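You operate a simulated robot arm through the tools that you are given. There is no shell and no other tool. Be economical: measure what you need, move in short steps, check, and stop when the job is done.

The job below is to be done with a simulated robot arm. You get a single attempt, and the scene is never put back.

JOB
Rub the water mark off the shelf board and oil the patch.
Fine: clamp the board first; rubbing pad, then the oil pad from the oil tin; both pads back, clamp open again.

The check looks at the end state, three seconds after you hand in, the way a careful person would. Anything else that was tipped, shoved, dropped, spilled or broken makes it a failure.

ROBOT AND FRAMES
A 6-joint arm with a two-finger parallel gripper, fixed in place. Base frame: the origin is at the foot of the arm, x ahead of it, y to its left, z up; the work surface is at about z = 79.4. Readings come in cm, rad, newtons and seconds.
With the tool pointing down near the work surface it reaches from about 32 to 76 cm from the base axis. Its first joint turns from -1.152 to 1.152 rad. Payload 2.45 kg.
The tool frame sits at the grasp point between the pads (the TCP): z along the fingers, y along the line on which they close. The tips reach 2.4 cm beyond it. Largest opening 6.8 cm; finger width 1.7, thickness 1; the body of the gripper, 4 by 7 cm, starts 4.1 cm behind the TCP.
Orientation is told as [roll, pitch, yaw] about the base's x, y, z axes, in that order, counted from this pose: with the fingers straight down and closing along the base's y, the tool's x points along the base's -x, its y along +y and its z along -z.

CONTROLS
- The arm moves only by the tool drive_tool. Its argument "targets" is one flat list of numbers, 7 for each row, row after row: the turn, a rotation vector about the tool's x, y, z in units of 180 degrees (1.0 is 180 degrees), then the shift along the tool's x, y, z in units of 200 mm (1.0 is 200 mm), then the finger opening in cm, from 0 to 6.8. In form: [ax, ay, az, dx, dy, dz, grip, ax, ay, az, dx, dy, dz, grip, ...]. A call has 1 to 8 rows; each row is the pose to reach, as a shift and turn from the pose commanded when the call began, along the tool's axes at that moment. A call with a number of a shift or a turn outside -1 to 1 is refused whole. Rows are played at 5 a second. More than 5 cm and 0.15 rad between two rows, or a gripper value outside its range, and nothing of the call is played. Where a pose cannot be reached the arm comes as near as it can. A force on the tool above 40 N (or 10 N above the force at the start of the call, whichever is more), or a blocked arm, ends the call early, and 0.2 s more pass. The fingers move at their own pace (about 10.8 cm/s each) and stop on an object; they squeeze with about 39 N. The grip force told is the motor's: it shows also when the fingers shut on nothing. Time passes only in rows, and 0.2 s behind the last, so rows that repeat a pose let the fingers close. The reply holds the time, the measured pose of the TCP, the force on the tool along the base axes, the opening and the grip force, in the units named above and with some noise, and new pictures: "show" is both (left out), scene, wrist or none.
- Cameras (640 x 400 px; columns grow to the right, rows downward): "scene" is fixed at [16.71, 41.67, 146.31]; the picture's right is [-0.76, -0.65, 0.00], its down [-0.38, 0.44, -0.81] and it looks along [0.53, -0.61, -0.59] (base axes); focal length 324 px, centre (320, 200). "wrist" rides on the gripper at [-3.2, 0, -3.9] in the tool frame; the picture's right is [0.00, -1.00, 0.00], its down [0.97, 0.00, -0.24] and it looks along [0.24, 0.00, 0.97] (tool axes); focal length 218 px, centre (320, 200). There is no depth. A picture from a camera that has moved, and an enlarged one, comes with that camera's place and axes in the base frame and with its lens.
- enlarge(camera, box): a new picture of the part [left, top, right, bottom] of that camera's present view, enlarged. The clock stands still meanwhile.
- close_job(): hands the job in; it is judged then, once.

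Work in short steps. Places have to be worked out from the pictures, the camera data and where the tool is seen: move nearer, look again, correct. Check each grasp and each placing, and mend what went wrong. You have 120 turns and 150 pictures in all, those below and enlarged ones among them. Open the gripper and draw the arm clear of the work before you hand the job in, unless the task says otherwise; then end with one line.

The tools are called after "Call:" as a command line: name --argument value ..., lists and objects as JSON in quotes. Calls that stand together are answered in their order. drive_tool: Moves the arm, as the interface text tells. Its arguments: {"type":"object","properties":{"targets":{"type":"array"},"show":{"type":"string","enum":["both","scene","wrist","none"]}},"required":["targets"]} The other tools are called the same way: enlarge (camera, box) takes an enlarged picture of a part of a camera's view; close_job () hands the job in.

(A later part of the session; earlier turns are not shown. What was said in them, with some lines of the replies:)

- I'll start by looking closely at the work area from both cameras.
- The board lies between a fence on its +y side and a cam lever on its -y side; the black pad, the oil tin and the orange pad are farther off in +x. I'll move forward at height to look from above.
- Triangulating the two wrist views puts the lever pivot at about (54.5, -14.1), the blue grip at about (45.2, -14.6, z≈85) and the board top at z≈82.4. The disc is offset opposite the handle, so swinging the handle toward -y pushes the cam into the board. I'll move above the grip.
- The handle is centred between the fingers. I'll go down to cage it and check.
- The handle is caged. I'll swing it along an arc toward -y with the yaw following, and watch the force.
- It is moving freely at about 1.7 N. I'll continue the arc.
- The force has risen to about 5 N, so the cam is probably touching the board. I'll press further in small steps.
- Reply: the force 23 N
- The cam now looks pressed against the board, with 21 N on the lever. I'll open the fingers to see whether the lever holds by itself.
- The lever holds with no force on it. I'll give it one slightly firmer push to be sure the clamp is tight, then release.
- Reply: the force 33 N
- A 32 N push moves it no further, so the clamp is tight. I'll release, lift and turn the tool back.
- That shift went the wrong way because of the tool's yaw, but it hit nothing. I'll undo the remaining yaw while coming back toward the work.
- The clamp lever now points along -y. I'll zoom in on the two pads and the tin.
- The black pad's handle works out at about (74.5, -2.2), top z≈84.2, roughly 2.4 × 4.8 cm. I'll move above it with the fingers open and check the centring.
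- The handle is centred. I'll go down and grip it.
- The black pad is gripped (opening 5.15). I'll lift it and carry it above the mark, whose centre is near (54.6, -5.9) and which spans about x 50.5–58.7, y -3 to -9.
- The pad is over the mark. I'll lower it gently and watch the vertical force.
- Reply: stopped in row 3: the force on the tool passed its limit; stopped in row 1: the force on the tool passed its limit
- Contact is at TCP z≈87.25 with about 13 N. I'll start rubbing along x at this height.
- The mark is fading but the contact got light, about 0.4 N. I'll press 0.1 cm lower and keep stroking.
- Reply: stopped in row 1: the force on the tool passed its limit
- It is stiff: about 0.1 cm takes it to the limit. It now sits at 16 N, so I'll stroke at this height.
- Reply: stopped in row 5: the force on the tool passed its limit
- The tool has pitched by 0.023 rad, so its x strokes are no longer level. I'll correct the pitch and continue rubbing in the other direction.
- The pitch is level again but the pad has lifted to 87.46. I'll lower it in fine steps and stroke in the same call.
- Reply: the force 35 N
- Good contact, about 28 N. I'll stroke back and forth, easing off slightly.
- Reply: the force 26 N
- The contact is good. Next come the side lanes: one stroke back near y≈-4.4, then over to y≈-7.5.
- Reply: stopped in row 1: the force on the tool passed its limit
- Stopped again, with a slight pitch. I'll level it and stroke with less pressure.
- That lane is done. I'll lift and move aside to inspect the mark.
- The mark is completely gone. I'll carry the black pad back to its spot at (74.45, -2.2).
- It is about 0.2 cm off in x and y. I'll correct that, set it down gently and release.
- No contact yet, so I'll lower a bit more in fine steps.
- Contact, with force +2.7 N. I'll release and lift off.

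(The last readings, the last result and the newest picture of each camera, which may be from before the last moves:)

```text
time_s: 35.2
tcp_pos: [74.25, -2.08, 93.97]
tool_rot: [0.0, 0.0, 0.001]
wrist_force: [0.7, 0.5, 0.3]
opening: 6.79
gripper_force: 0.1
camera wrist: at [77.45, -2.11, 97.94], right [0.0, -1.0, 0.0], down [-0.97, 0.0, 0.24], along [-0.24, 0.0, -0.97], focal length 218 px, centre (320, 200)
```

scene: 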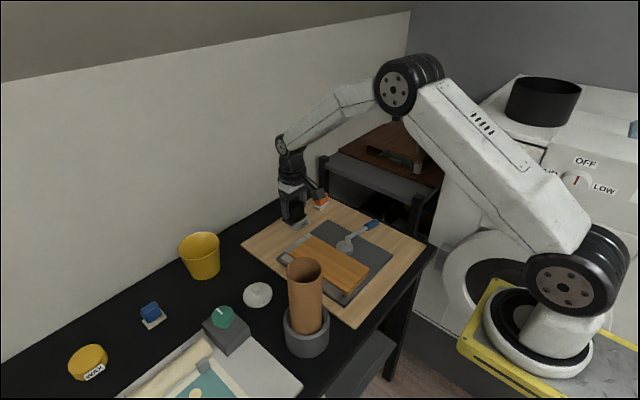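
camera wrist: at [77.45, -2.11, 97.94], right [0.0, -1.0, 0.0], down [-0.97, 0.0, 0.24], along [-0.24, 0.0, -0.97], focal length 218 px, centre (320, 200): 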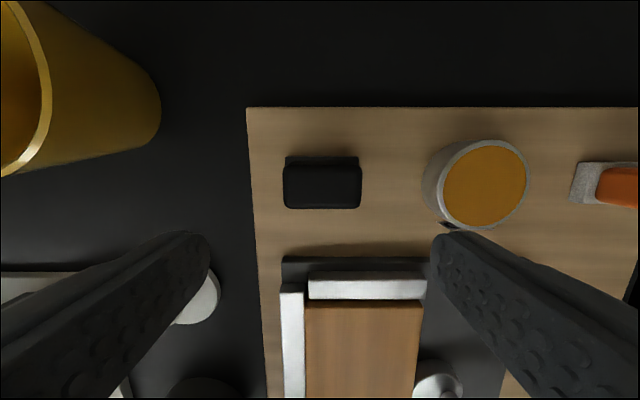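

The black pad is back and square. Next I'll head for the orange pad, staying high and slightly inside reach.

Call:
drive_tool --targets '[0, 0, 0, 0.04, -0.2, 0, 6.8, 0, 0, 0, 0.08, -0.4, 0, 6.8, 0, 0, 0, 0.12, -0.6, 0, 6.8, 0, 0, 0, 0.15, -0.8, 0, 6.8, 0, 0, 0, 0.15, -1.0, 0, 6.8]' --show "none"

Call:
drive_tool --targets '[0, 0, 0, -0.02, -0.18, 0.05, 6.8]' --show "both"

```text
time_s: 36.4
tcp_pos: [71.34, -22.3, 93.84]
tool_rot: [-0.001, 0.0, 0.0]
wrist_force: [0.2, -0.2, -0.4]
opening: 6.8
gripper_force: 0.0
```

```text
time_s: 36.8
tcp_pos: [71.79, -25.61, 92.73]
tool_rot: [0.0, 0.0, 0.002]
wrist_force: [0.1, -0.4, 0.1]
opening: 6.79
gripper_force: 0.0
out of reach, approached as far as the arm can: row 1
camera wrist: at [74.89, -25.74, 96.69], right [0.0, -1.0, 0.0], down [-0.97, 0.0, 0.24], along [-0.24, 0.0, -0.97], focal length 218 px, centre (320, 200)
```

scene: 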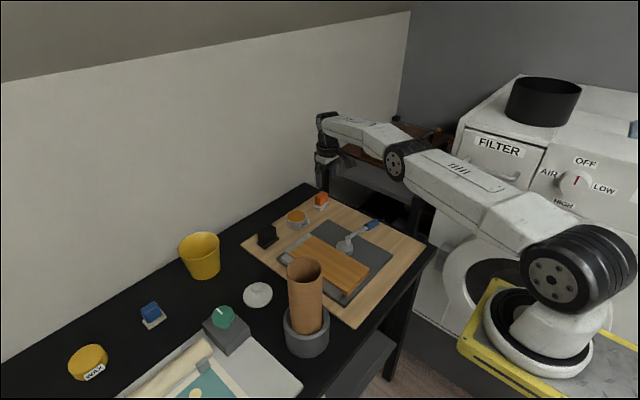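
wrist: 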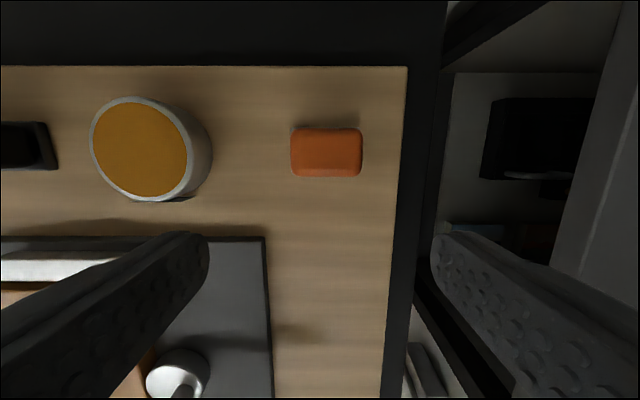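

The orange handle's top centre is at about (74.7, -26.0), which is just out of reach with the tool vertical. I'll tilt the fingers outward by 0.25 rad about y, then extend.

Call:
drive_tool --targets '[0, -0.0398, 0, 0, 0, 0, 6.8, 0, -0.0796, 0, 0, 0, 0, 6.8, 0, -0.0796, 0, -0.14, -0.015, 0, 6.8]' --show "wrist"

```text
time_s: 37.6
tcp_pos: [74.5, -26.08, 93.07]
tool_rot: [0.002, -0.252, -0.001]
wrist_force: [0.1, 0.0, 1.1]
opening: 6.79
gripper_force: 0.2
camera wrist: at [76.56, -26.15, 97.54], right [0.0, -1.0, 0.0], down [-1.0, 0.0, -0.01], along [0.01, 0.0, -1.0], focal length 218 px, centre (320, 200)
```

wrist: 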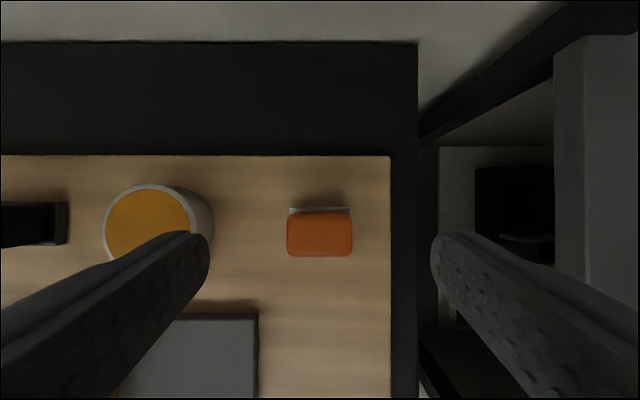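

The tool reached the handle and is centred over it. I'll go straight down in base z, using the tilted axes, to grip height.

Call:
drive_tool --targets '[0, 0, 0, 0.036, 0, 0.146, 6.8, 0, 0, 0, 0.071, 0, 0.291, 6.8, 0, 0, 0, 0.09, 0, 0.37, 6.8]' --show "wrist"

```text
time_s: 38.4
tcp_pos: [74.5, -25.93, 85.31]
tool_rot: [0.002, -0.252, -0.001]
wrist_force: [-0.5, 0.7, -0.3]
opening: 6.79
gripper_force: 0.1
camera wrist: at [76.56, -26.03, 89.9], right [0.0, -1.0, 0.0], down [-1.0, 0.0, -0.01], along [0.01, 0.0, -1.0], focal length 218 px, centre (320, 200)
```

wrist: 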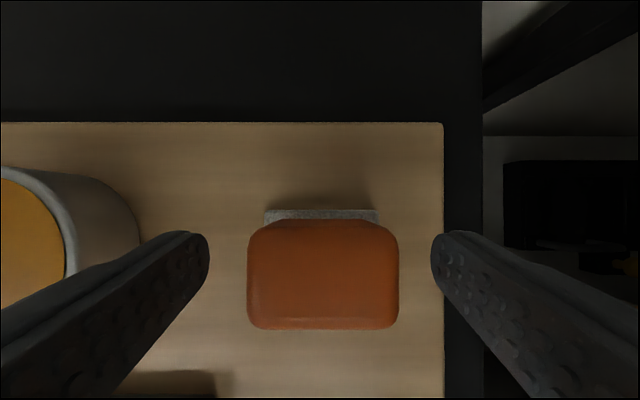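

Well centred. One more cm down, then close.

Call:
drive_tool --targets '[0, 0, 0, 0.0125, 0, 0.0485, 6.8, 0, 0, 0, 0.0125, 0, 0.0485, 3, 0, 0, 0, 0.0125, 0, 0.0485, 3, 0, 0, 0, 0.0125, 0, 0.0485, 3]' --show "wrist"

```text
time_s: 39.4
tcp_pos: [74.38, -25.87, 84.45]
tool_rot: [-0.002, -0.25, -0.001]
wrist_force: [1.1, 0.0, -0.2]
opening: 4.11
gripper_force: 39.2
camera wrist: at [76.54, -25.97, 88.92], right [0.0, -1.0, 0.0], down [-1.0, 0.0, -0.01], along [0.01, 0.0, -1.0], focal length 218 px, centre (320, 200)
```

wrist: 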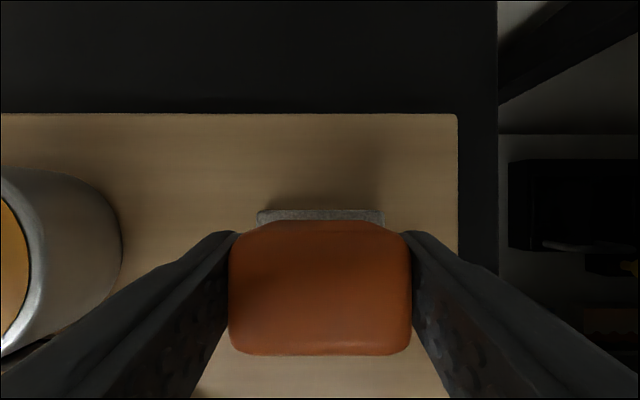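

The orange pad is gripped (opening 4.11). The tin's oil surface triangulates to centre (74.6, -14.2), z≈82.2, radius ≈3 cm. I'll lift straight up and carry the pad over the tin, keeping the tilt.

Call:
drive_tool --targets '[0, 0, 0, -0.025, 0, -0.097, 3, 0, 0, 0, -0.062, 0, -0.242, 3, 0, 0, 0, -0.0934, 0, -0.363, 3, 0, 0, 0, -0.0934, 0.2, -0.363, 3, 0, 0, 0, -0.0934, 0.4, -0.363, 3, 0, 0, 0, -0.0934, 0.585, -0.363, 3]' --show "both"

Call:
enlarge --camera "scene" --box '[250, 170, 360, 240]'

```text
time_s: 40.8
tcp_pos: [74.29, -14.47, 91.81]
tool_rot: [0.001, -0.25, 0.002]
wrist_force: [0.2, 0.1, -1.3]
opening: 4.13
gripper_force: 38.6
camera wrist: at [76.45, -14.63, 96.36], right [0.0, -1.0, 0.0], down [-1.0, 0.0, -0.01], along [0.01, 0.0, -1.0], focal length 218 px, centre (320, 200)
```

scene: 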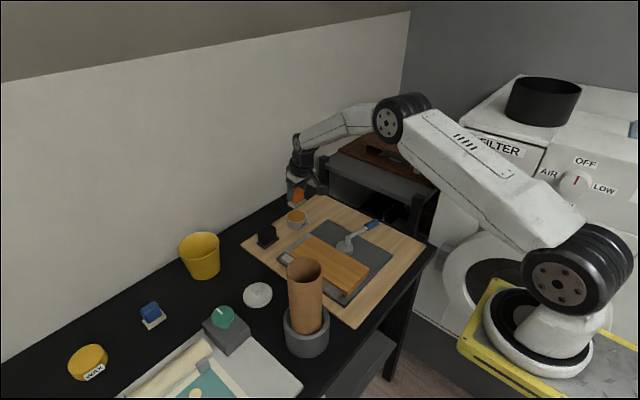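
wrist: 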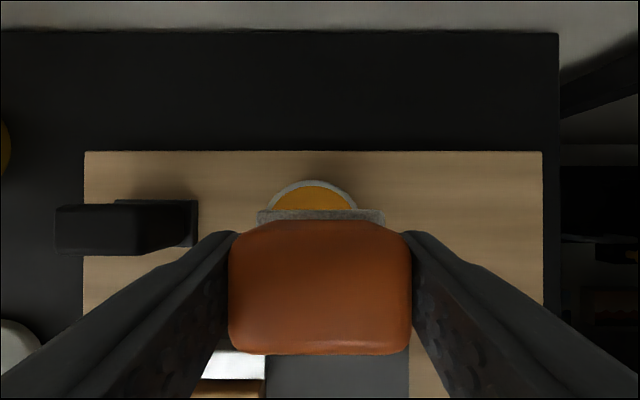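

```text
5.71 times, centred on (305, 205) of scene
camera zoom: at [16.72, 41.67, 146.31], right [-0.76, -0.65, 0.0], down [-0.38, 0.44, -0.81], along [0.53, -0.61, -0.59], focal length 1854 px, centre (406, 171)
```

zoom: 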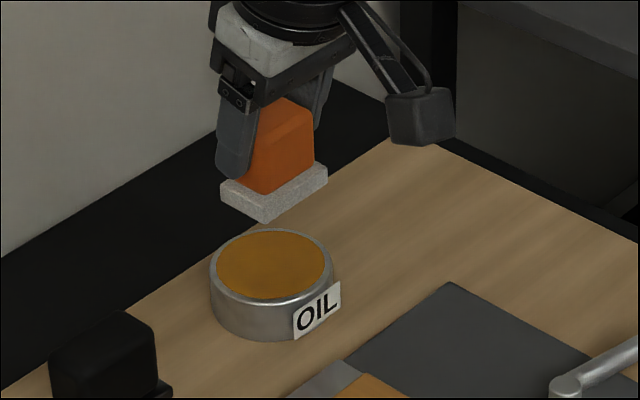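

The pad needs about +0.4 cm in y and +0.2 in x to centre over the tin. I'll correct that and lower it to just above the oil.

Call:
drive_tool --targets '[0, 0, 0, 0.0, 0.021, 0.03, 3, 0, 0, 0, 0.02, 0.021, 0.12, 3, 0, 0, 0, 0.0405, 0.021, 0.198, 3]' --show "both"

Call:
enlarge --camera "scene" --box '[250, 170, 360, 240]'

```text
time_s: 41.6
tcp_pos: [74.56, -14.02, 87.87]
tool_rot: [0.0, -0.253, 0.001]
wrist_force: [0.6, 0.6, -1.1]
opening: 4.12
gripper_force: 38.9
camera wrist: at [76.66, -14.07, 92.39], right [0.0, -1.0, 0.0], down [-1.0, 0.0, -0.01], along [0.01, 0.0, -1.0], focal length 218 px, centre (320, 200)
```

scene: 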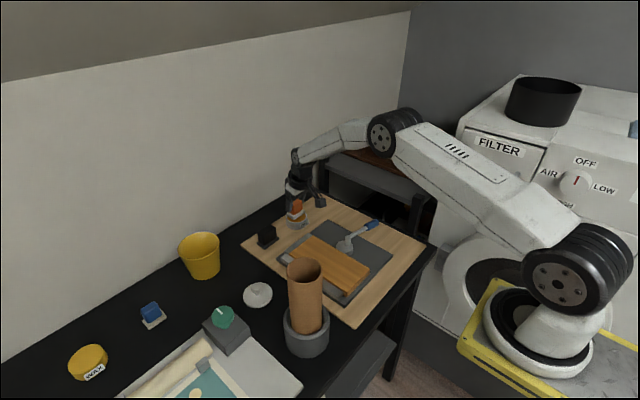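
wrist: 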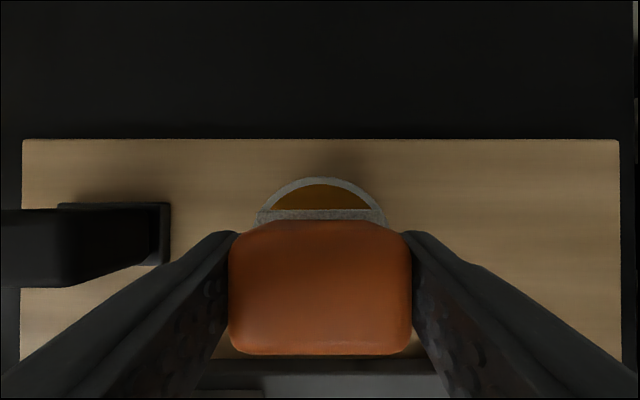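

```text
5.71 times, centred on (305, 205) of scene
camera zoom: at [16.71, 41.67, 146.31], right [-0.76, -0.65, 0.0], down [-0.38, 0.44, -0.81], along [0.53, -0.61, -0.59], focal length 1854 px, centre (406, 171)
```

zoom: 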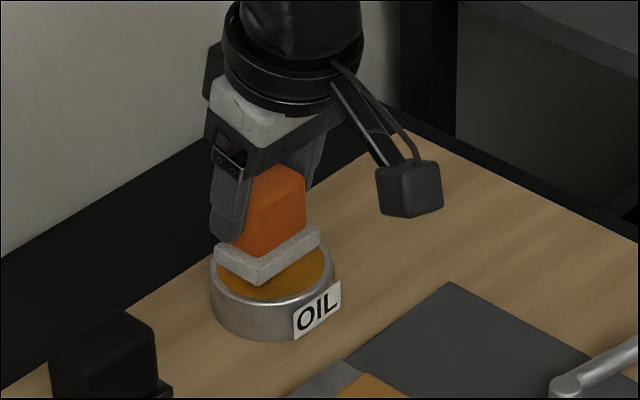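

The pad is centred over the tin. I'll lower it in fine steps until it touches the oil.

Call:
drive_tool --targets '[0, 0, 0, 0.0025, 0, 0.0097, 3, 0, 0, 0, 0.005, 0, 0.0194, 3]' --show "none"

Call:
drive_tool --targets '[0, 0, 0, 0.0025, 0, 0.0097, 3]' --show "none"

```text
time_s: 42.2
tcp_pos: [74.68, -13.76, 87.42]
tool_rot: [-0.001, -0.25, -0.002]
wrist_force: [0.3, -0.3, -1.3]
opening: 4.14
gripper_force: 38.4
```

```text
time_s: 42.6
tcp_pos: [74.58, -13.87, 87.28]
tool_rot: [-0.001, -0.248, 0.002]
wrist_force: [0.7, 0.9, 0.2]
opening: 4.15
gripper_force: 38.9
```

Call:
drive_tool --targets '[0, 0, 0, 0.0013, 0, 0.0048, 3]' --show "wrist"

Call:
enlarge --camera "scene" --box '[270, 190, 330, 235]'

```text
time_s: 43.0
tcp_pos: [74.73, -13.87, 87.09]
tool_rot: [-0.001, -0.251, 0.002]
wrist_force: [-0.7, -0.3, 1.2]
opening: 4.12
gripper_force: 39.1
camera wrist: at [76.81, -13.95, 91.71], right [0.0, -1.0, 0.0], down [-1.0, 0.0, -0.01], along [0.01, 0.0, -1.0], focal length 218 px, centre (320, 200)
```

wrist: 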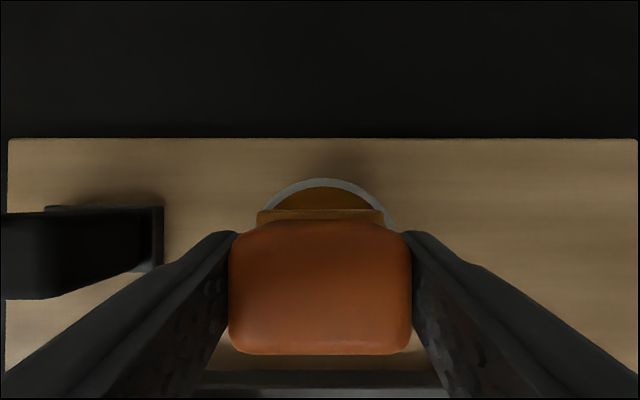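

```text
8.89 times, centred on (300, 212) of scene
camera zoom: at [16.71, 41.67, 146.31], right [-0.76, -0.65, 0.0], down [-0.38, 0.44, -0.81], along [0.53, -0.61, -0.59], focal length 2885 px, centre (498, 89)
```

zoom: 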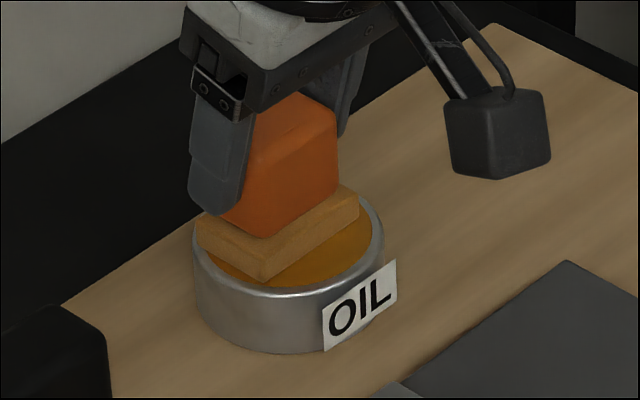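

The pad has turned amber, so it is loaded with oil. I'll lift it straight up and carry it above the cleaned patch.

Call:
drive_tool --targets '[0, 0, 0, -0.025, 0, -0.097, 3, 0, 0, 0, -0.0622, 0, -0.242, 3, 0, 0, 0, 0.131, 0.08, -0.292, 3, 0, 0, 0, 0.325, 0.16, -0.342, 3, 0, 0, 0, 0.519, 0.24, -0.391, 3, 0, 0, 0, 0.713, 0.32, -0.441, 3, 0, 0, 0, 0.907, 0.4, -0.491, 3]' --show "both"

```text
time_s: 44.6
tcp_pos: [54.71, -6.21, 92.22]
tool_rot: [0.0, -0.253, 0.002]
wrist_force: [0.0, -1.0, -0.1]
opening: 4.11
gripper_force: 38.9
camera wrist: at [56.88, -6.35, 96.89], right [0.0, -1.0, 0.0], down [-1.0, 0.0, -0.01], along [0.01, 0.0, -1.0], focal length 218 px, centre (320, 200)
```

scene: 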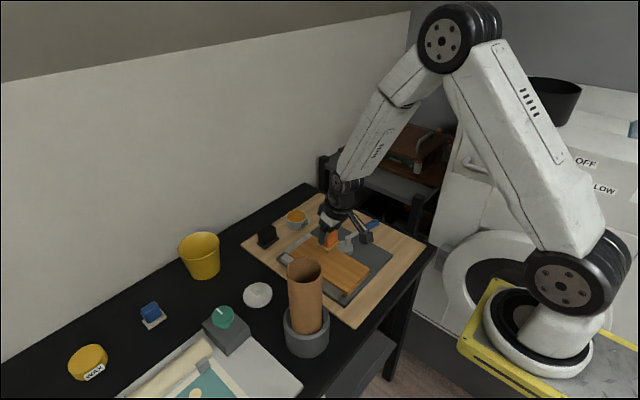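
wrist: 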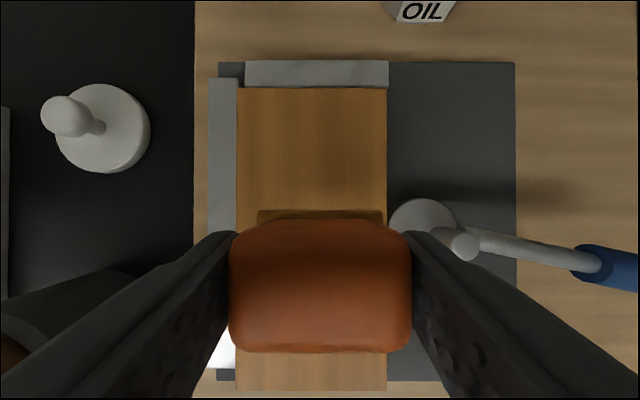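

The pad is over the patch. I'll lower to just above the board at the far end of the first lane (x≈57.9, y≈-5).

Call:
drive_tool --targets '[0, 0, 0, -0.053, 0.03, 0.114, 3, 0, 0, 0, -0.1065, 0.06, 0.229, 3]' --show "none"

Call:
drive_tool --targets '[0, 0, 0, 0.0025, 0, 0.0097, 3, 0, 0, 0, 0.0044, 0, 0.017, 3]' --show "none"

```text
time_s: 45.2
tcp_pos: [57.91, -4.73, 88.42]
tool_rot: [0.0, -0.251, 0.0]
wrist_force: [-0.4, 0.1, -0.8]
opening: 4.14
gripper_force: 39.2
```

```text
time_s: 45.8
tcp_pos: [57.87, -4.77, 87.94]
tool_rot: [0.0, -0.249, 0.0]
wrist_force: [-0.4, -0.1, -0.3]
opening: 4.12
gripper_force: 38.9
```

Call:
drive_tool --targets '[0, 0, 0, 0.0013, 0, 0.0048, 3, 0, 0, 0, 0.0025, 0, 0.0097, 3]' --show "none"

Call:
drive_tool --targets '[0, 0, 0, 0.0006, 0, 0.0024, 3, 0, 0, 0, 0.0013, 0, 0.0048, 3]' --show "none"

```text
time_s: 46.4
tcp_pos: [58.02, -4.78, 87.74]
tool_rot: [0.0, -0.251, 0.001]
wrist_force: [-0.2, -0.2, 0.1]
opening: 4.13
gripper_force: 39.2
```

```text
time_s: 47.0
tcp_pos: [57.94, -4.67, 87.53]
tool_rot: [-0.001, -0.25, 0.001]
wrist_force: [-0.3, 0.2, -0.7]
opening: 4.11
gripper_force: 38.7
```

Call:
drive_tool --targets '[0, 0, 0, 0.0006, 0, 0.0024, 3, 0, 0, 0, 0.0013, 0, 0.0048, 3]' --show "wrist"

Call:
enlarge --camera "scene" --box '[290, 215, 370, 275]'

```text
time_s: 47.6
tcp_pos: [57.92, -4.71, 87.48]
tool_rot: [0.0, -0.252, 0.002]
wrist_force: [-2.5, 0.9, 6.3]
opening: 4.12
gripper_force: 38.7
camera wrist: at [60.09, -4.78, 92.12], right [0.0, -1.0, 0.0], down [-1.0, 0.0, -0.01], along [0.01, 0.0, -1.0], focal length 218 px, centre (320, 200)
```

wrist: 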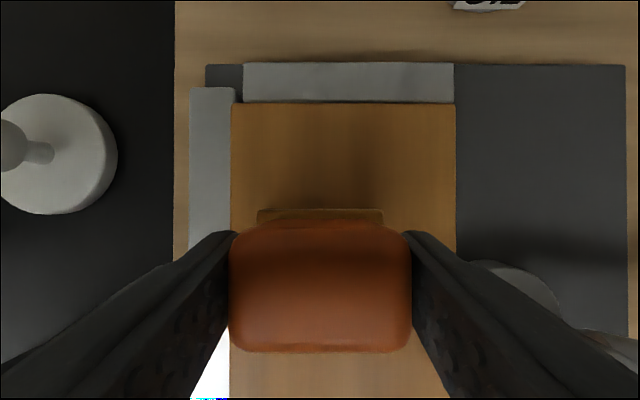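

```text
6.67 times, centred on (330, 245) of scene
camera zoom: at [16.69, 41.67, 146.32], right [-0.76, -0.65, 0.0], down [-0.38, 0.44, -0.81], along [0.53, -0.61, -0.59], focal length 2164 px, centre (253, -100)
```

zoom: 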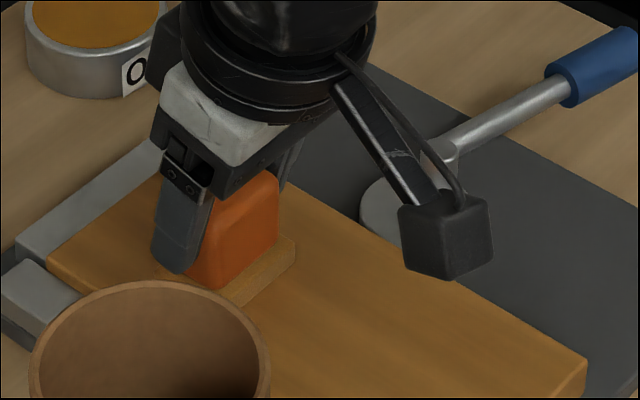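

Contact at 6.3 N. I'll stroke this lane toward -x and back, keeping the pad level in base z.

Call:
drive_tool --targets '[0, 0, 0, 0.063, 0, -0.0162, 3, 0, 0, 0, 0.126, 0, -0.0324, 3, 0, 0, 0, 0.189, 0, -0.0486, 3, 0, 0, 0, 0.252, 0, -0.0648, 3, 0, 0, 0, 0.325, 0, -0.0835, 3, 0, 0, 0, 0.325, -0.05, -0.0835, 3, 0, 0, 0, 0.325, -0.1, -0.0835, 3]' --show "wrist"

```text
time_s: 49.2
tcp_pos: [51.26, -6.72, 87.58]
tool_rot: [-0.001, -0.251, 0.002]
wrist_force: [-0.5, 3.3, 7.6]
opening: 4.1
gripper_force: 39.8
camera wrist: at [53.26, -6.79, 92.12], right [0.0, -1.0, 0.0], down [-1.0, 0.0, -0.01], along [0.01, 0.0, -1.0], focal length 218 px, centre (320, 200)
```

wrist: 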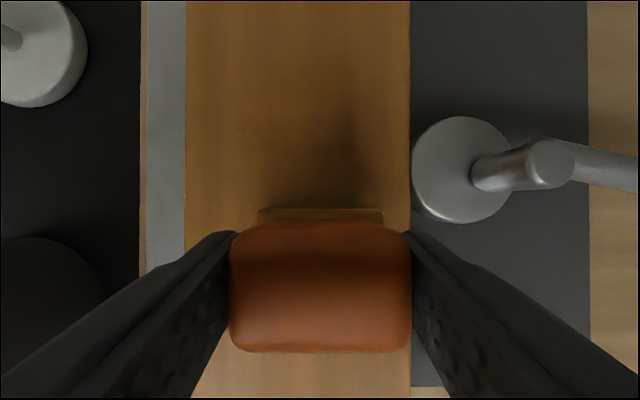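

Contact is steady at about 8 N. The second lane goes back toward +x near y≈-7.

Call:
drive_tool --targets '[0, 0, 0, -0.06, -0.015, 0.0154, 3, 0, 0, 0, -0.126, -0.015, 0.0324, 3, 0, 0, 0, -0.189, -0.015, 0.0486, 3, 0, 0, 0, -0.252, -0.015, 0.0648, 3, 0, 0, 0, -0.325, -0.015, 0.0835, 3, 0, 0, 0, -0.325, 0.045, 0.0835, 3]' --show "none"

Call:
drive_tool --targets '[0, 0, 0, 0.063, 0, -0.0162, 3, 0, 0, 0, 0.126, 0, -0.0324, 3, 0, 0, 0, 0.189, 0, -0.0486, 3, 0, 0, 0, 0.252, 0, -0.0648, 3, 0, 0, 0, 0.325, 0, -0.0835, 3, 0, 0, 0, 0.325, 0.04, -0.0835, 3]' --show "none"

```text
time_s: 50.6
tcp_pos: [58.04, -5.83, 87.54]
tool_rot: [-0.001, -0.253, 0.0]
wrist_force: [1.1, -4.5, 9.6]
opening: 4.11
gripper_force: 38.7
```

```text
time_s: 52.0
tcp_pos: [50.96, -5.01, 87.53]
tool_rot: [0.001, -0.246, 0.002]
wrist_force: [-0.9, -0.4, 4.3]
opening: 4.13
gripper_force: 39.1
```

All lanes are covered. I'll lift off and move away toward the pad's home to inspect the patch.

Call:
drive_tool --targets '[0, 0, 0, -0.025, 0, -0.097, 3, 0, 0, 0, -0.0622, 0, -0.242, 3, 0, 0, 0, -0.24, 0, -0.196, 3, 0, 0, 0, -0.43, 0, -0.147, 3, 0, 0, 0, -0.62, 0, -0.098, 3, 0, 0, 0, -0.81, -0.05, -0.05, 3]' --show "both"

Call:
enlarge --camera "scene" --box '[270, 215, 400, 295]'

```text
time_s: 53.4
tcp_pos: [66.81, -6.11, 92.52]
tool_rot: [0.001, -0.251, 0.001]
wrist_force: [0.5, -1.4, -1.2]
opening: 4.11
gripper_force: 39.1
camera wrist: at [68.94, -6.11, 97.02], right [0.0, -1.0, 0.0], down [-1.0, 0.0, -0.01], along [0.01, 0.0, -1.0], focal length 218 px, centre (320, 200)
```

scene: 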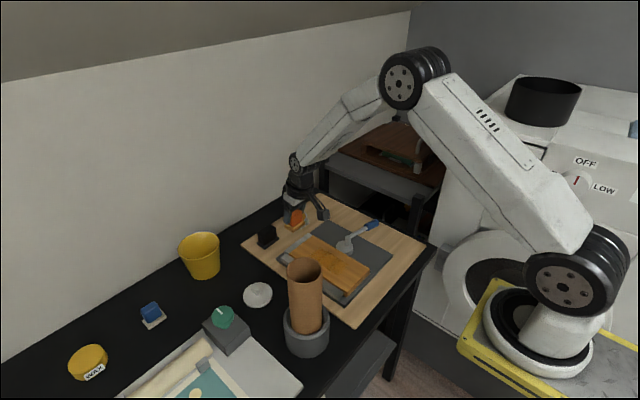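
wrist: 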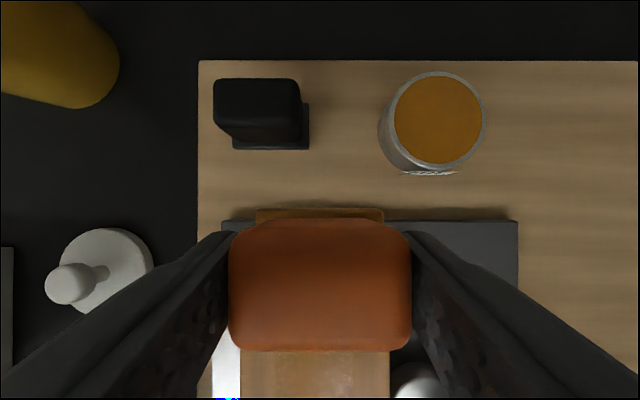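

```text
4.92 times, centred on (335, 255) of scene
camera zoom: at [16.71, 41.67, 146.31], right [-0.76, -0.65, 0.0], down [-0.38, 0.44, -0.81], along [0.53, -0.61, -0.59], focal length 1598 px, centre (246, -71)
```

zoom: 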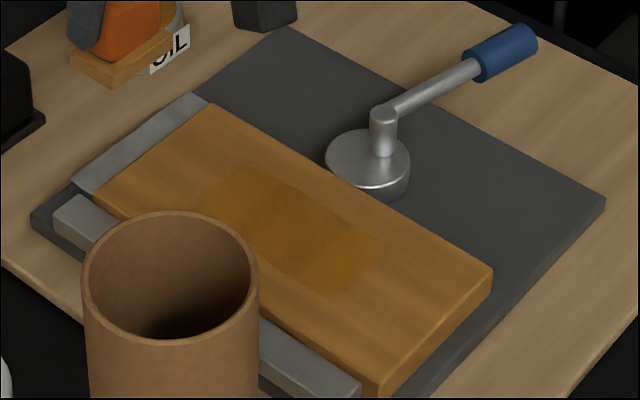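

The oiled patch shows clearly. I'll zoom in to check that it covers the whole former mark.

Call:
enlarge --camera "scene" --box '[300, 235, 360, 285]'

```text
8.00 times, centred on (330, 260) of scene
camera zoom: at [16.71, 41.67, 146.31], right [-0.76, -0.65, 0.0], down [-0.38, 0.44, -0.81], along [0.53, -0.61, -0.59], focal length 2596 px, centre (240, -280)
```

zoom: 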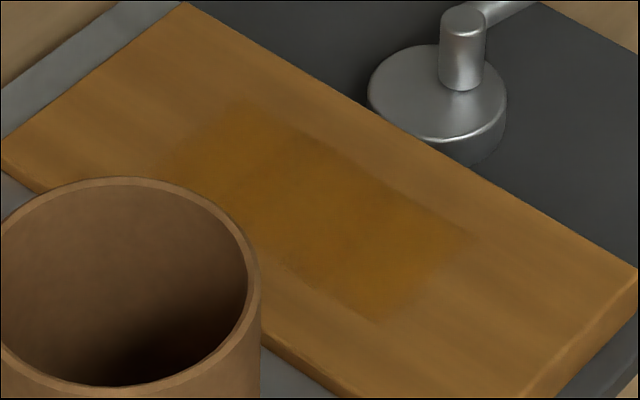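

The main patch is well oiled, but its y-edges look borderline against the original mark's outer specks. I'll go back for one pass a little wider on each side (y≈-4 and y≈-7.8).

Call:
drive_tool --targets '[0, 0, 0, 0.2155, 0.05, -0.0554, 3, 0, 0, 0, 0.431, 0.105, -0.1108, 3, 0, 0, 0, 0.458, 0.105, -0.0066, 3, 0, 0, 0, 0.485, 0.105, 0.0976, 3]' --show "none"

```text
time_s: 54.4
tcp_pos: [57.6, -4.09, 88.04]
tool_rot: [0.0, -0.251, 0.0]
wrist_force: [-0.2, 0.2, -1.2]
opening: 4.14
gripper_force: 39.0
```

Call:
drive_tool --targets '[0, 0, 0, 0.0031, 0, 0.0121, 3, 0, 0, 0, 0.005, 0, 0.0194, 3, 0, 0, 0, 0.0056, 0, 0.0218, 3]' --show "none"

Call:
drive_tool --targets '[0, 0, 0, 0.0006, 0, 0.0024, 3, 0, 0, 0, 0.0012, 0, 0.0048, 3]' --show "none"

```text
time_s: 55.2
tcp_pos: [57.79, -3.87, 87.66]
tool_rot: [-0.001, -0.247, 0.001]
wrist_force: [0.5, 0.8, -1.1]
opening: 4.13
gripper_force: 39.0
```

```text
time_s: 55.8
tcp_pos: [57.73, -3.75, 87.54]
tool_rot: [0.001, -0.25, 0.001]
wrist_force: [0.6, -0.3, -1.0]
opening: 4.12
gripper_force: 38.7
```

Call:
drive_tool --targets '[0, 0, 0, 0.0006, 0, 0.0024, 3, 0, 0, 0, 0.0012, 0, 0.0048, 3]' --show "none"

```text
time_s: 56.4
tcp_pos: [57.79, -3.85, 87.51]
tool_rot: [0.003, -0.251, -0.001]
wrist_force: [-4.5, -1.2, 12.6]
opening: 4.13
gripper_force: 38.7
```

Contact at 12.6 N. I'll stroke lane y≈-4 toward -x, then cross to y≈-7.8.

Call:
drive_tool --targets '[0, 0, 0, 0.063, 0, -0.0162, 3, 0, 0, 0, 0.126, 0, -0.0324, 3, 0, 0, 0, 0.189, 0, -0.0486, 3, 0, 0, 0, 0.252, 0, -0.0648, 3, 0, 0, 0, 0.32, 0, -0.0822, 3, 0, 0, 0, 0.32, -0.07, -0.0822, 3, 0, 0, 0, 0.32, -0.14, -0.0822, 3, 0, 0, 0, 0.32, -0.2, -0.0822, 3]' --show "none"

Call:
drive_tool --targets '[0, 0, 0, -0.06, 0, 0.0154, 3, 0, 0, 0, -0.126, 0, 0.0324, 3, 0, 0, 0, -0.189, 0, 0.0486, 3, 0, 0, 0, -0.252, 0, 0.0648, 3, 0, 0, 0, -0.32, 0, 0.0822, 3, 0, 0, 0, -0.345, 0.05, -0.0148, 3, 0, 0, 0, -0.37, 0.1, -0.15, 3]' --show "none"

Call:
drive_tool --targets '[0, 0, 0, -0.2, -0.05, 0.05, 3, 0, 0, 0, -0.4, -0.1, 0.1, 3]' --show "scene"

Call:
enlarge --camera "scene" --box '[300, 235, 360, 285]'

```text
time_s: 58.2
tcp_pos: [51.3, -7.79, 87.52]
tool_rot: [0.001, -0.25, 0.0]
wrist_force: [-0.6, 4.9, 11.5]
opening: 4.09
gripper_force: 39.1
```

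```text
time_s: 59.8
tcp_pos: [57.54, -5.72, 92.29]
tool_rot: [0.0, -0.25, 0.0]
wrist_force: [-0.7, 1.0, -1.0]
opening: 4.11
gripper_force: 38.6
```

```text
time_s: 60.4
tcp_pos: [66.05, -7.94, 92.16]
tool_rot: [-0.001, -0.249, 0.001]
wrist_force: [-0.7, 0.3, -0.8]
opening: 4.12
gripper_force: 39.4
```

scene: 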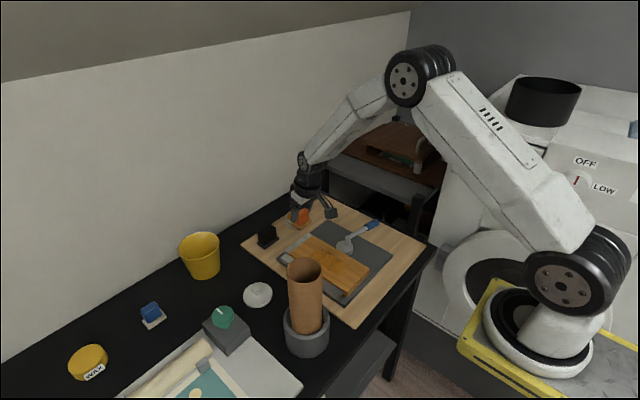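

```text
8.00 times, centred on (330, 260) of scene
camera zoom: at [16.71, 41.67, 146.31], right [-0.76, -0.65, 0.0], down [-0.38, 0.44, -0.81], along [0.53, -0.61, -0.59], focal length 2596 px, centre (240, -280)
```

zoom: 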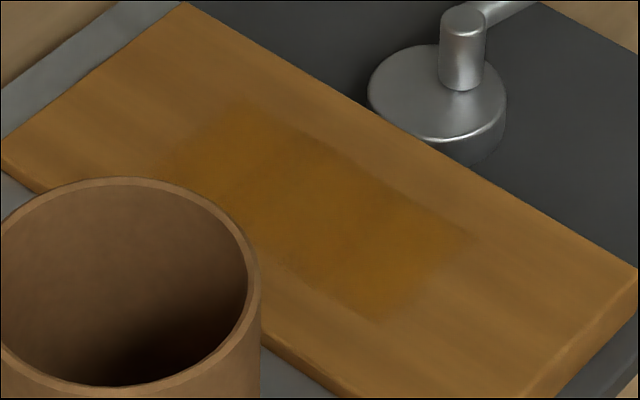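

The edges are the same but the patch is stronger and more even, so the oil region is fully covered. I'll take the oil pad back to its place at (74.45, -25.9).

Call:
drive_tool --targets '[0, 0, 0, -0.081, -0.179, 0.021, 3, 0, 0, 0, -0.163, -0.358, 0.042, 3, 0, 0, 0, -0.244, -0.537, 0.063, 3, 0, 0, 0, -0.326, -0.716, 0.084, 3, 0, 0, 0, -0.407, -0.895, 0.1046, 3]' --show "wrist"

```text
time_s: 61.6
tcp_pos: [74.72, -25.78, 92.42]
tool_rot: [0.002, -0.249, 0.0]
wrist_force: [0.2, -0.1, -0.1]
opening: 4.1
gripper_force: 39.7
camera wrist: at [76.79, -25.84, 96.96], right [0.0, -1.0, 0.0], down [-1.0, 0.0, -0.01], along [0.01, 0.0, -1.0], focal length 218 px, centre (320, 200)
```

wrist: 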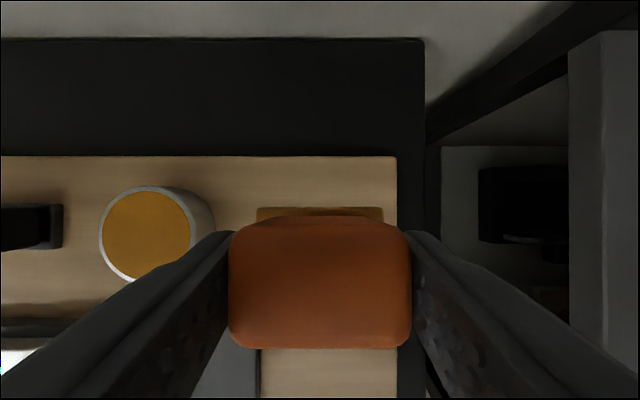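

I'll lower to just above the rest height and correct x by about -0.25.

Call:
drive_tool --targets '[0, 0, 0, 0.044, -0.004, 0.12, 3, 0, 0, 0, 0.075, -0.004, 0.24, 3, 0, 0, 0, 0.1, -0.004, 0.34, 3, 0, 0, 0, 0.1066, -0.004, 0.365, 3]' --show "wrist"

```text
time_s: 62.6
tcp_pos: [74.26, -25.63, 84.8]
tool_rot: [0.0, -0.249, 0.001]
wrist_force: [0.5, -0.2, -1.1]
opening: 4.13
gripper_force: 39.0
camera wrist: at [76.32, -25.79, 89.3], right [0.0, -1.0, 0.0], down [-1.0, 0.0, -0.01], along [0.01, 0.0, -1.0], focal length 218 px, centre (320, 200)
```

wrist: 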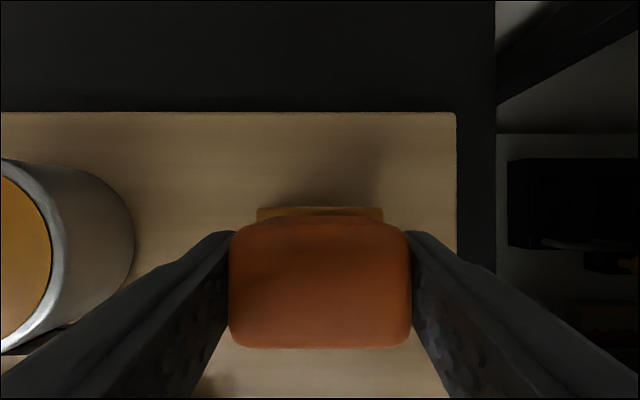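

The position matches the original view. I'll lower it to contact in fine steps.

Call:
drive_tool --targets '[0, 0, 0, 0.0025, -0.005, 0.0097, 3, 0, 0, 0, 0.005, -0.005, 0.0194, 3]' --show "none"

Call:
drive_tool --targets '[0, 0, 0, 0.0009, 0, 0.0036, 3, 0, 0, 0, 0.0018, 0, 0.0072, 3]' --show "none"

```text
time_s: 63.2
tcp_pos: [74.08, -25.83, 84.36]
tool_rot: [-0.001, -0.251, 0.0]
wrist_force: [-0.3, -1.0, 0.2]
opening: 4.13
gripper_force: 39.2
```

```text
time_s: 63.8
tcp_pos: [74.04, -25.8, 84.34]
tool_rot: [-0.001, -0.252, 0.002]
wrist_force: [-5.4, 3.5, 10.3]
opening: 4.1
gripper_force: 39.2
```

The pad is down, with 10 N of contact. I'll ease slightly, open and lift straight up.

Call:
drive_tool --targets '[0, 0, 0, -0.0006, 0, -0.0024, 3, 0, 0, 0, -0.0006, 0, -0.0024, 6.8, 0, 0, 0, -0.0006, 0, -0.0024, 6.8, 0, 0, 0, -0.025, 0, -0.097, 6.8, 0, 0, 0, -0.0622, 0, -0.242, 6.8, 0, 0, 0, -0.0996, 0, -0.388, 6.8]' --show "both"

```text
time_s: 65.2
tcp_pos: [74.06, -25.77, 92.32]
tool_rot: [0.0, -0.251, 0.002]
wrist_force: [0.2, 0.1, 0.2]
opening: 6.8
gripper_force: 0.0
camera wrist: at [76.21, -25.92, 96.95], right [0.0, -1.0, 0.0], down [-1.0, 0.0, -0.01], along [0.01, 0.0, -1.0], focal length 218 px, centre (320, 200)
```

scene: 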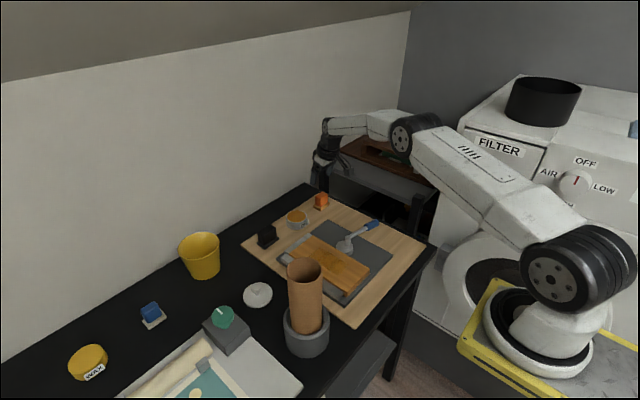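
wrist: 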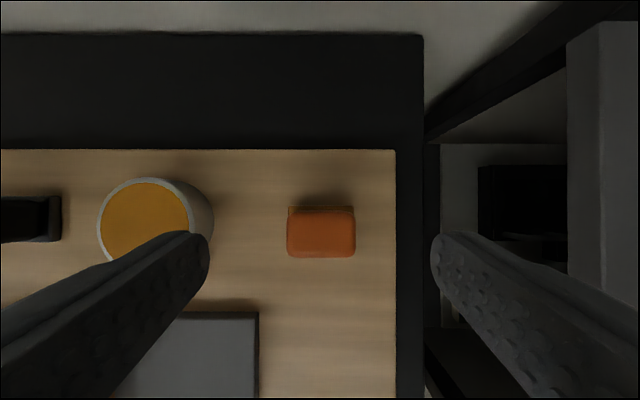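

The orange pad is upright in its place. I'll level the tool and fly back above the clamp handle near (53.6, -23.3).

Call:
drive_tool --targets '[0, 0.02, 0, 0.15, 0, -0.0385, 6.8, 0, 0.04, 0, 0.35, 0, -0.09, 6.8, 0, 0.06, 0, 0.55, 0.03, -0.141, 6.8, 0, 0.0798, 0, 0.75, 0.06, -0.193, 6.8, 0, 0.0798, 0, 0.95, 0.1, -0.244, 6.8]' --show "none"

Call:
drive_tool --targets '[0, 0, -0.046, 0, 0, 0, 5, 0, 0, -0.092, 0, 0, 0, 5, 0, 0, -0.138, 0, 0, 0, 5, 0, 0, -0.184, 0, 0, 0, 5, 0, 0, -0.23, 0, 0, 0, 5, 0, 0, -0.276, 0, 0, 0, 5, 0, 0, -0.322, 0, 0, 0, 5, 0, 0, -0.368, 0, 0, 0, 5]' --show "none"

Call:
drive_tool --targets '[0, 0, -0.046, 0, 0, 0, 5, 0, 0, -0.092, 0, 0, 0, 5]' --show "both"

```text
time_s: 66.4
tcp_pos: [54.38, -24.07, 92.13]
tool_rot: [-0.001, 0.002, 0.001]
wrist_force: [0.3, 0.5, 1.8]
opening: 6.81
gripper_force: 0.1
```

```text
time_s: 68.2
tcp_pos: [54.24, -23.99, 92.08]
tool_rot: [-0.001, 0.0, 1.16]
wrist_force: [-0.4, 0.5, -0.6]
opening: 4.98
gripper_force: 0.0
```

```text
time_s: 68.8
tcp_pos: [54.31, -24.05, 92.19]
tool_rot: [0.0, -0.001, 1.45]
wrist_force: [-0.3, -0.1, -0.4]
opening: 5.0
gripper_force: 0.0
camera wrist: at [54.73, -20.93, 96.11], right [0.99, -0.12, 0.0], down [-0.12, -0.96, 0.24], along [-0.03, -0.24, -0.97], focal length 218 px, centre (320, 200)
```

scene: 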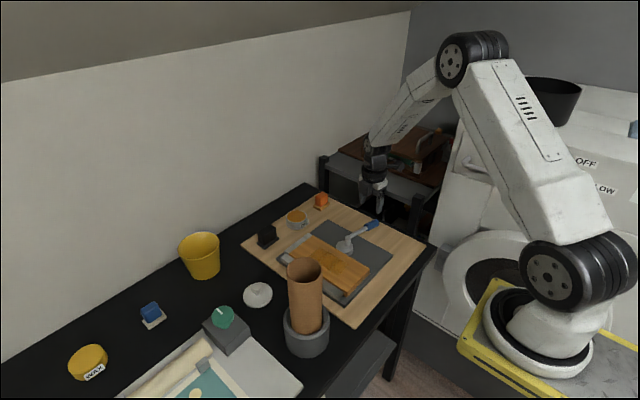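
wrist: 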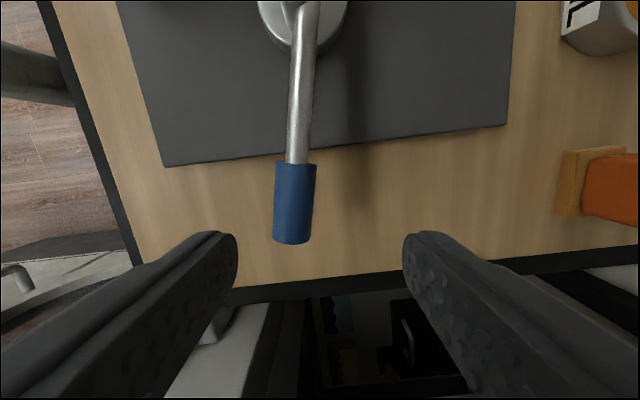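

The handle centre is at about (53.0, -23.8). I'll shift onto it and go down to cage it.

Call:
drive_tool --targets '[0, 0, 0, 0, 0.066, 0, 5, 0, 0, 0, 0, 0.066, 0.15, 5, 0, 0, 0, 0, 0.066, 0.31, 5, 0, 0, 0, 0, 0.066, 0.31, 2.8, 0, 0, 0, 0, 0.066, 0.31, 2.8]' --show "wrist"

```text
time_s: 70.0
tcp_pos: [53.09, -23.82, 85.92]
tool_rot: [0.0, 0.0, 1.447]
wrist_force: [0.1, -0.1, -0.6]
opening: 2.87
gripper_force: 0.3
camera wrist: at [53.52, -20.81, 89.97], right [0.99, -0.12, 0.0], down [-0.12, -0.96, 0.24], along [-0.03, -0.24, -0.97], focal length 218 px, centre (320, 200)
```

wrist: 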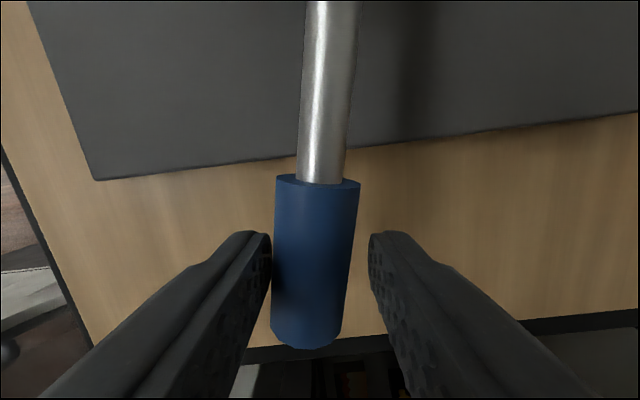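

The handle is caged. I'll swing it back the other way to open the clamp.

Call:
drive_tool --targets '[0, 0, 0.0446, -0.0047, 0.067, 0, 2.6, 0, 0, 0.0891, -0.0187, 0.1327, 0, 2.6, 0, 0, 0.1337, -0.0417, 0.1957, 0, 2.6]' --show "wrist"

```text
time_s: 70.8
tcp_pos: [49.31, -22.59, 86.07]
tool_rot: [0.0, 0.002, 1.022]
wrist_force: [2.3, 0.0, 0.9]
opening: 2.75
gripper_force: 1.2
camera wrist: at [50.99, -19.9, 89.94], right [0.85, -0.52, 0.0], down [-0.5, -0.83, 0.24], along [-0.13, -0.2, -0.97], focal length 218 px, centre (320, 200)
```

wrist: 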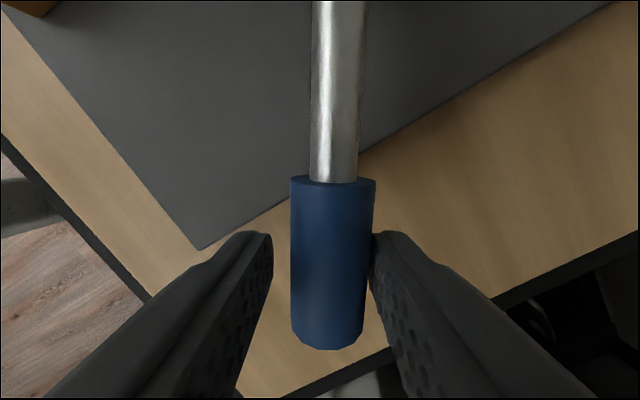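

It is moving freely at about 2 N. I'll bring the lever the rest of the way to its original open position.

Call:
drive_tool --targets '[0, 0, 0.0446, -0.0047, 0.0663, 0, 2.6, 0, 0, 0.0891, -0.0185, 0.1313, 0, 2.6, 0, 0, 0.1337, -0.0413, 0.1937, 0, 2.6, 0, 0, 0.1783, -0.0725, 0.2523, 0, 2.6, 0, 0, 0.2228, -0.1117, 0.306, 0, 2.6, 0, 0, 0.2674, -0.158, 0.3537, 0, 2.6, 0, 0, 0.3119, -0.2104, 0.3945, 0, 2.6]' --show "both"

```text
time_s: 72.4
tcp_pos: [44.89, -14.86, 86.05]
tool_rot: [0.0, 0.0, 0.045]
wrist_force: [0.5, -2.7, 0.5]
opening: 2.74
gripper_force: 1.0
camera wrist: at [47.97, -14.78, 89.93], right [0.04, -1.0, 0.0], down [-0.97, -0.04, 0.24], along [-0.24, -0.01, -0.97], focal length 218 px, centre (320, 200)
```

scene: 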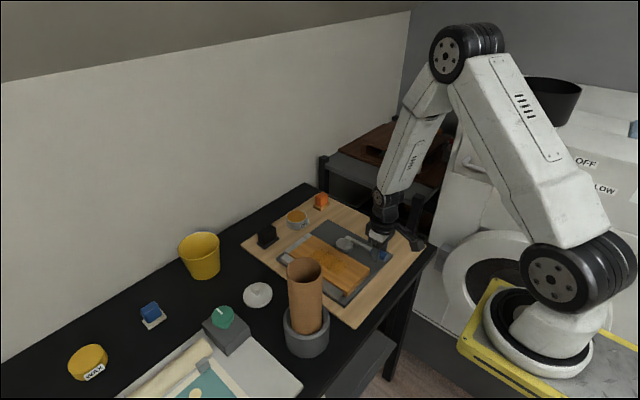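
wrist: 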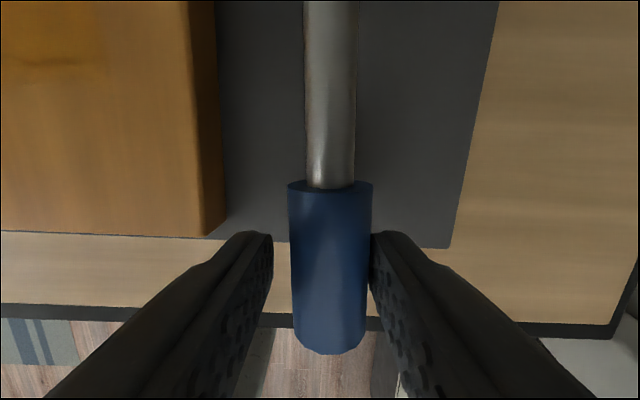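

The lever is back at its start angle, pointing toward the base. I'll open the fingers, rise straight up and take a clear overall view.

Call:
drive_tool --targets '[0, 0, 0, 0, 0, 0, 4, 0, 0, 0, 0, 0, 0, 4, 0, 0, 0, 0, 0, -0.2, 4, 0, 0, 0, 0, 0, -0.4, 5, 0, 0, 0, 0, 0, -0.6, 6.8, 0, 0, 0, 0, 0, -0.8, 6.8, 0, 0, 0, 0, 0, -1.0, 6.8]' --show "none"

Call:
drive_tool --targets '[0, 0, 0.0143, -0.2, 0.15, 0, 6.8, 0, 0, 0.0143, -0.4, 0.3, 0, 6.8, 0, 0, 0.0143, -0.55, 0.4, 0, 6.8]' --show "both"

Call:
enlarge --camera "wrist" --box '[220, 0, 540, 290]'

Call:
enlarge --camera "scene" --box '[230, 170, 450, 330]'

```text
time_s: 74.0
tcp_pos: [44.76, -14.47, 106.0]
tool_rot: [0.002, 0.0, 0.046]
wrist_force: [0.8, 0.0, -0.5]
opening: 6.79
gripper_force: 0.1
```

```text
time_s: 74.8
tcp_pos: [55.44, -6.24, 105.73]
tool_rot: [0.0, 0.001, 0.0]
wrist_force: [0.0, 0.5, -0.4]
opening: 6.79
gripper_force: 0.1
camera wrist: at [58.72, -6.48, 109.69], right [0.0, -1.0, 0.0], down [-0.97, 0.0, 0.24], along [-0.24, 0.0, -0.97], focal length 218 px, centre (320, 200)
```

scene: 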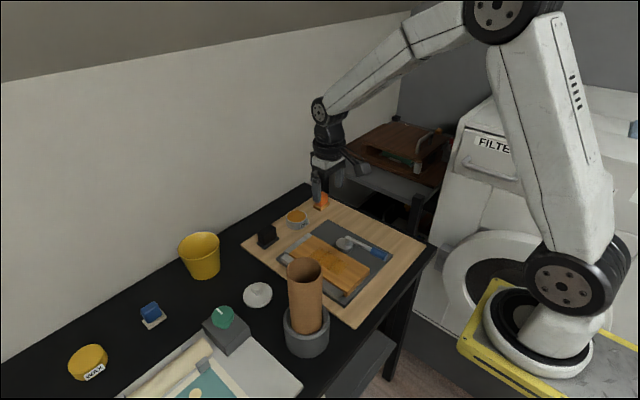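
wrist: 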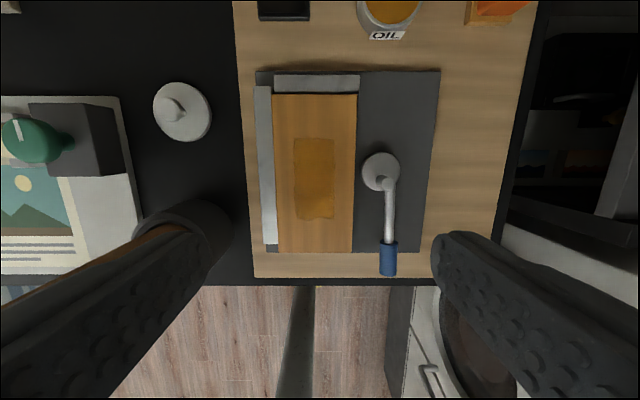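

```text
1.38 times, centred on (380, 145) of wrist
camera zoom: at [58.72, -6.48, 109.69], right [0.0, -1.0, 0.0], down [-0.97, 0.0, 0.24], along [-0.24, 0.0, -0.97], focal length 301 px, centre (237, 276)
```

zoom: 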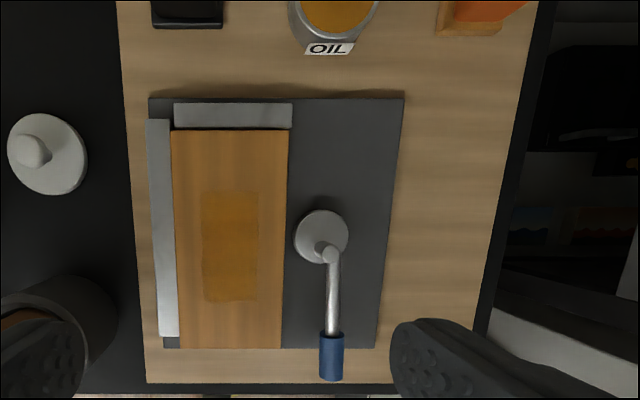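

```text
2.50 times, centred on (340, 250) of scene
camera zoom: at [16.71, 41.67, 146.31], right [-0.76, -0.65, 0.0], down [-0.38, 0.44, -0.81], along [0.53, -0.61, -0.59], focal length 811 px, centre (270, 75)
```

zoom: 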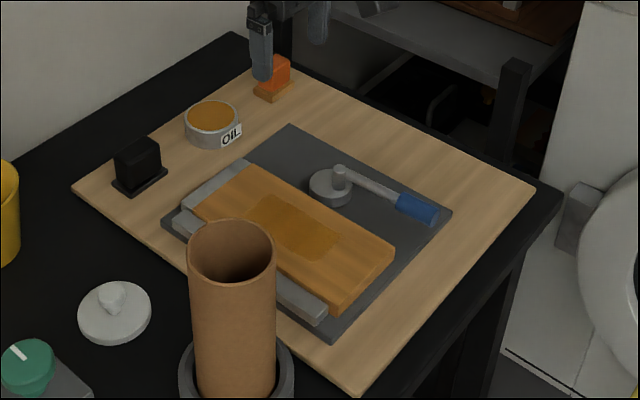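

Everything checks out: the mark is gone, the patch is evenly oiled, and both pads are back upright. The lever is open, the board is in place, nothing else has moved, and the arm is clear with its gripper open. Handing in.

Call:
close_job

```text
The job is handed in.
```

The water mark is rubbed off the shelf board and the patch is oiled; both pads are back in their places and the clamp is open again.
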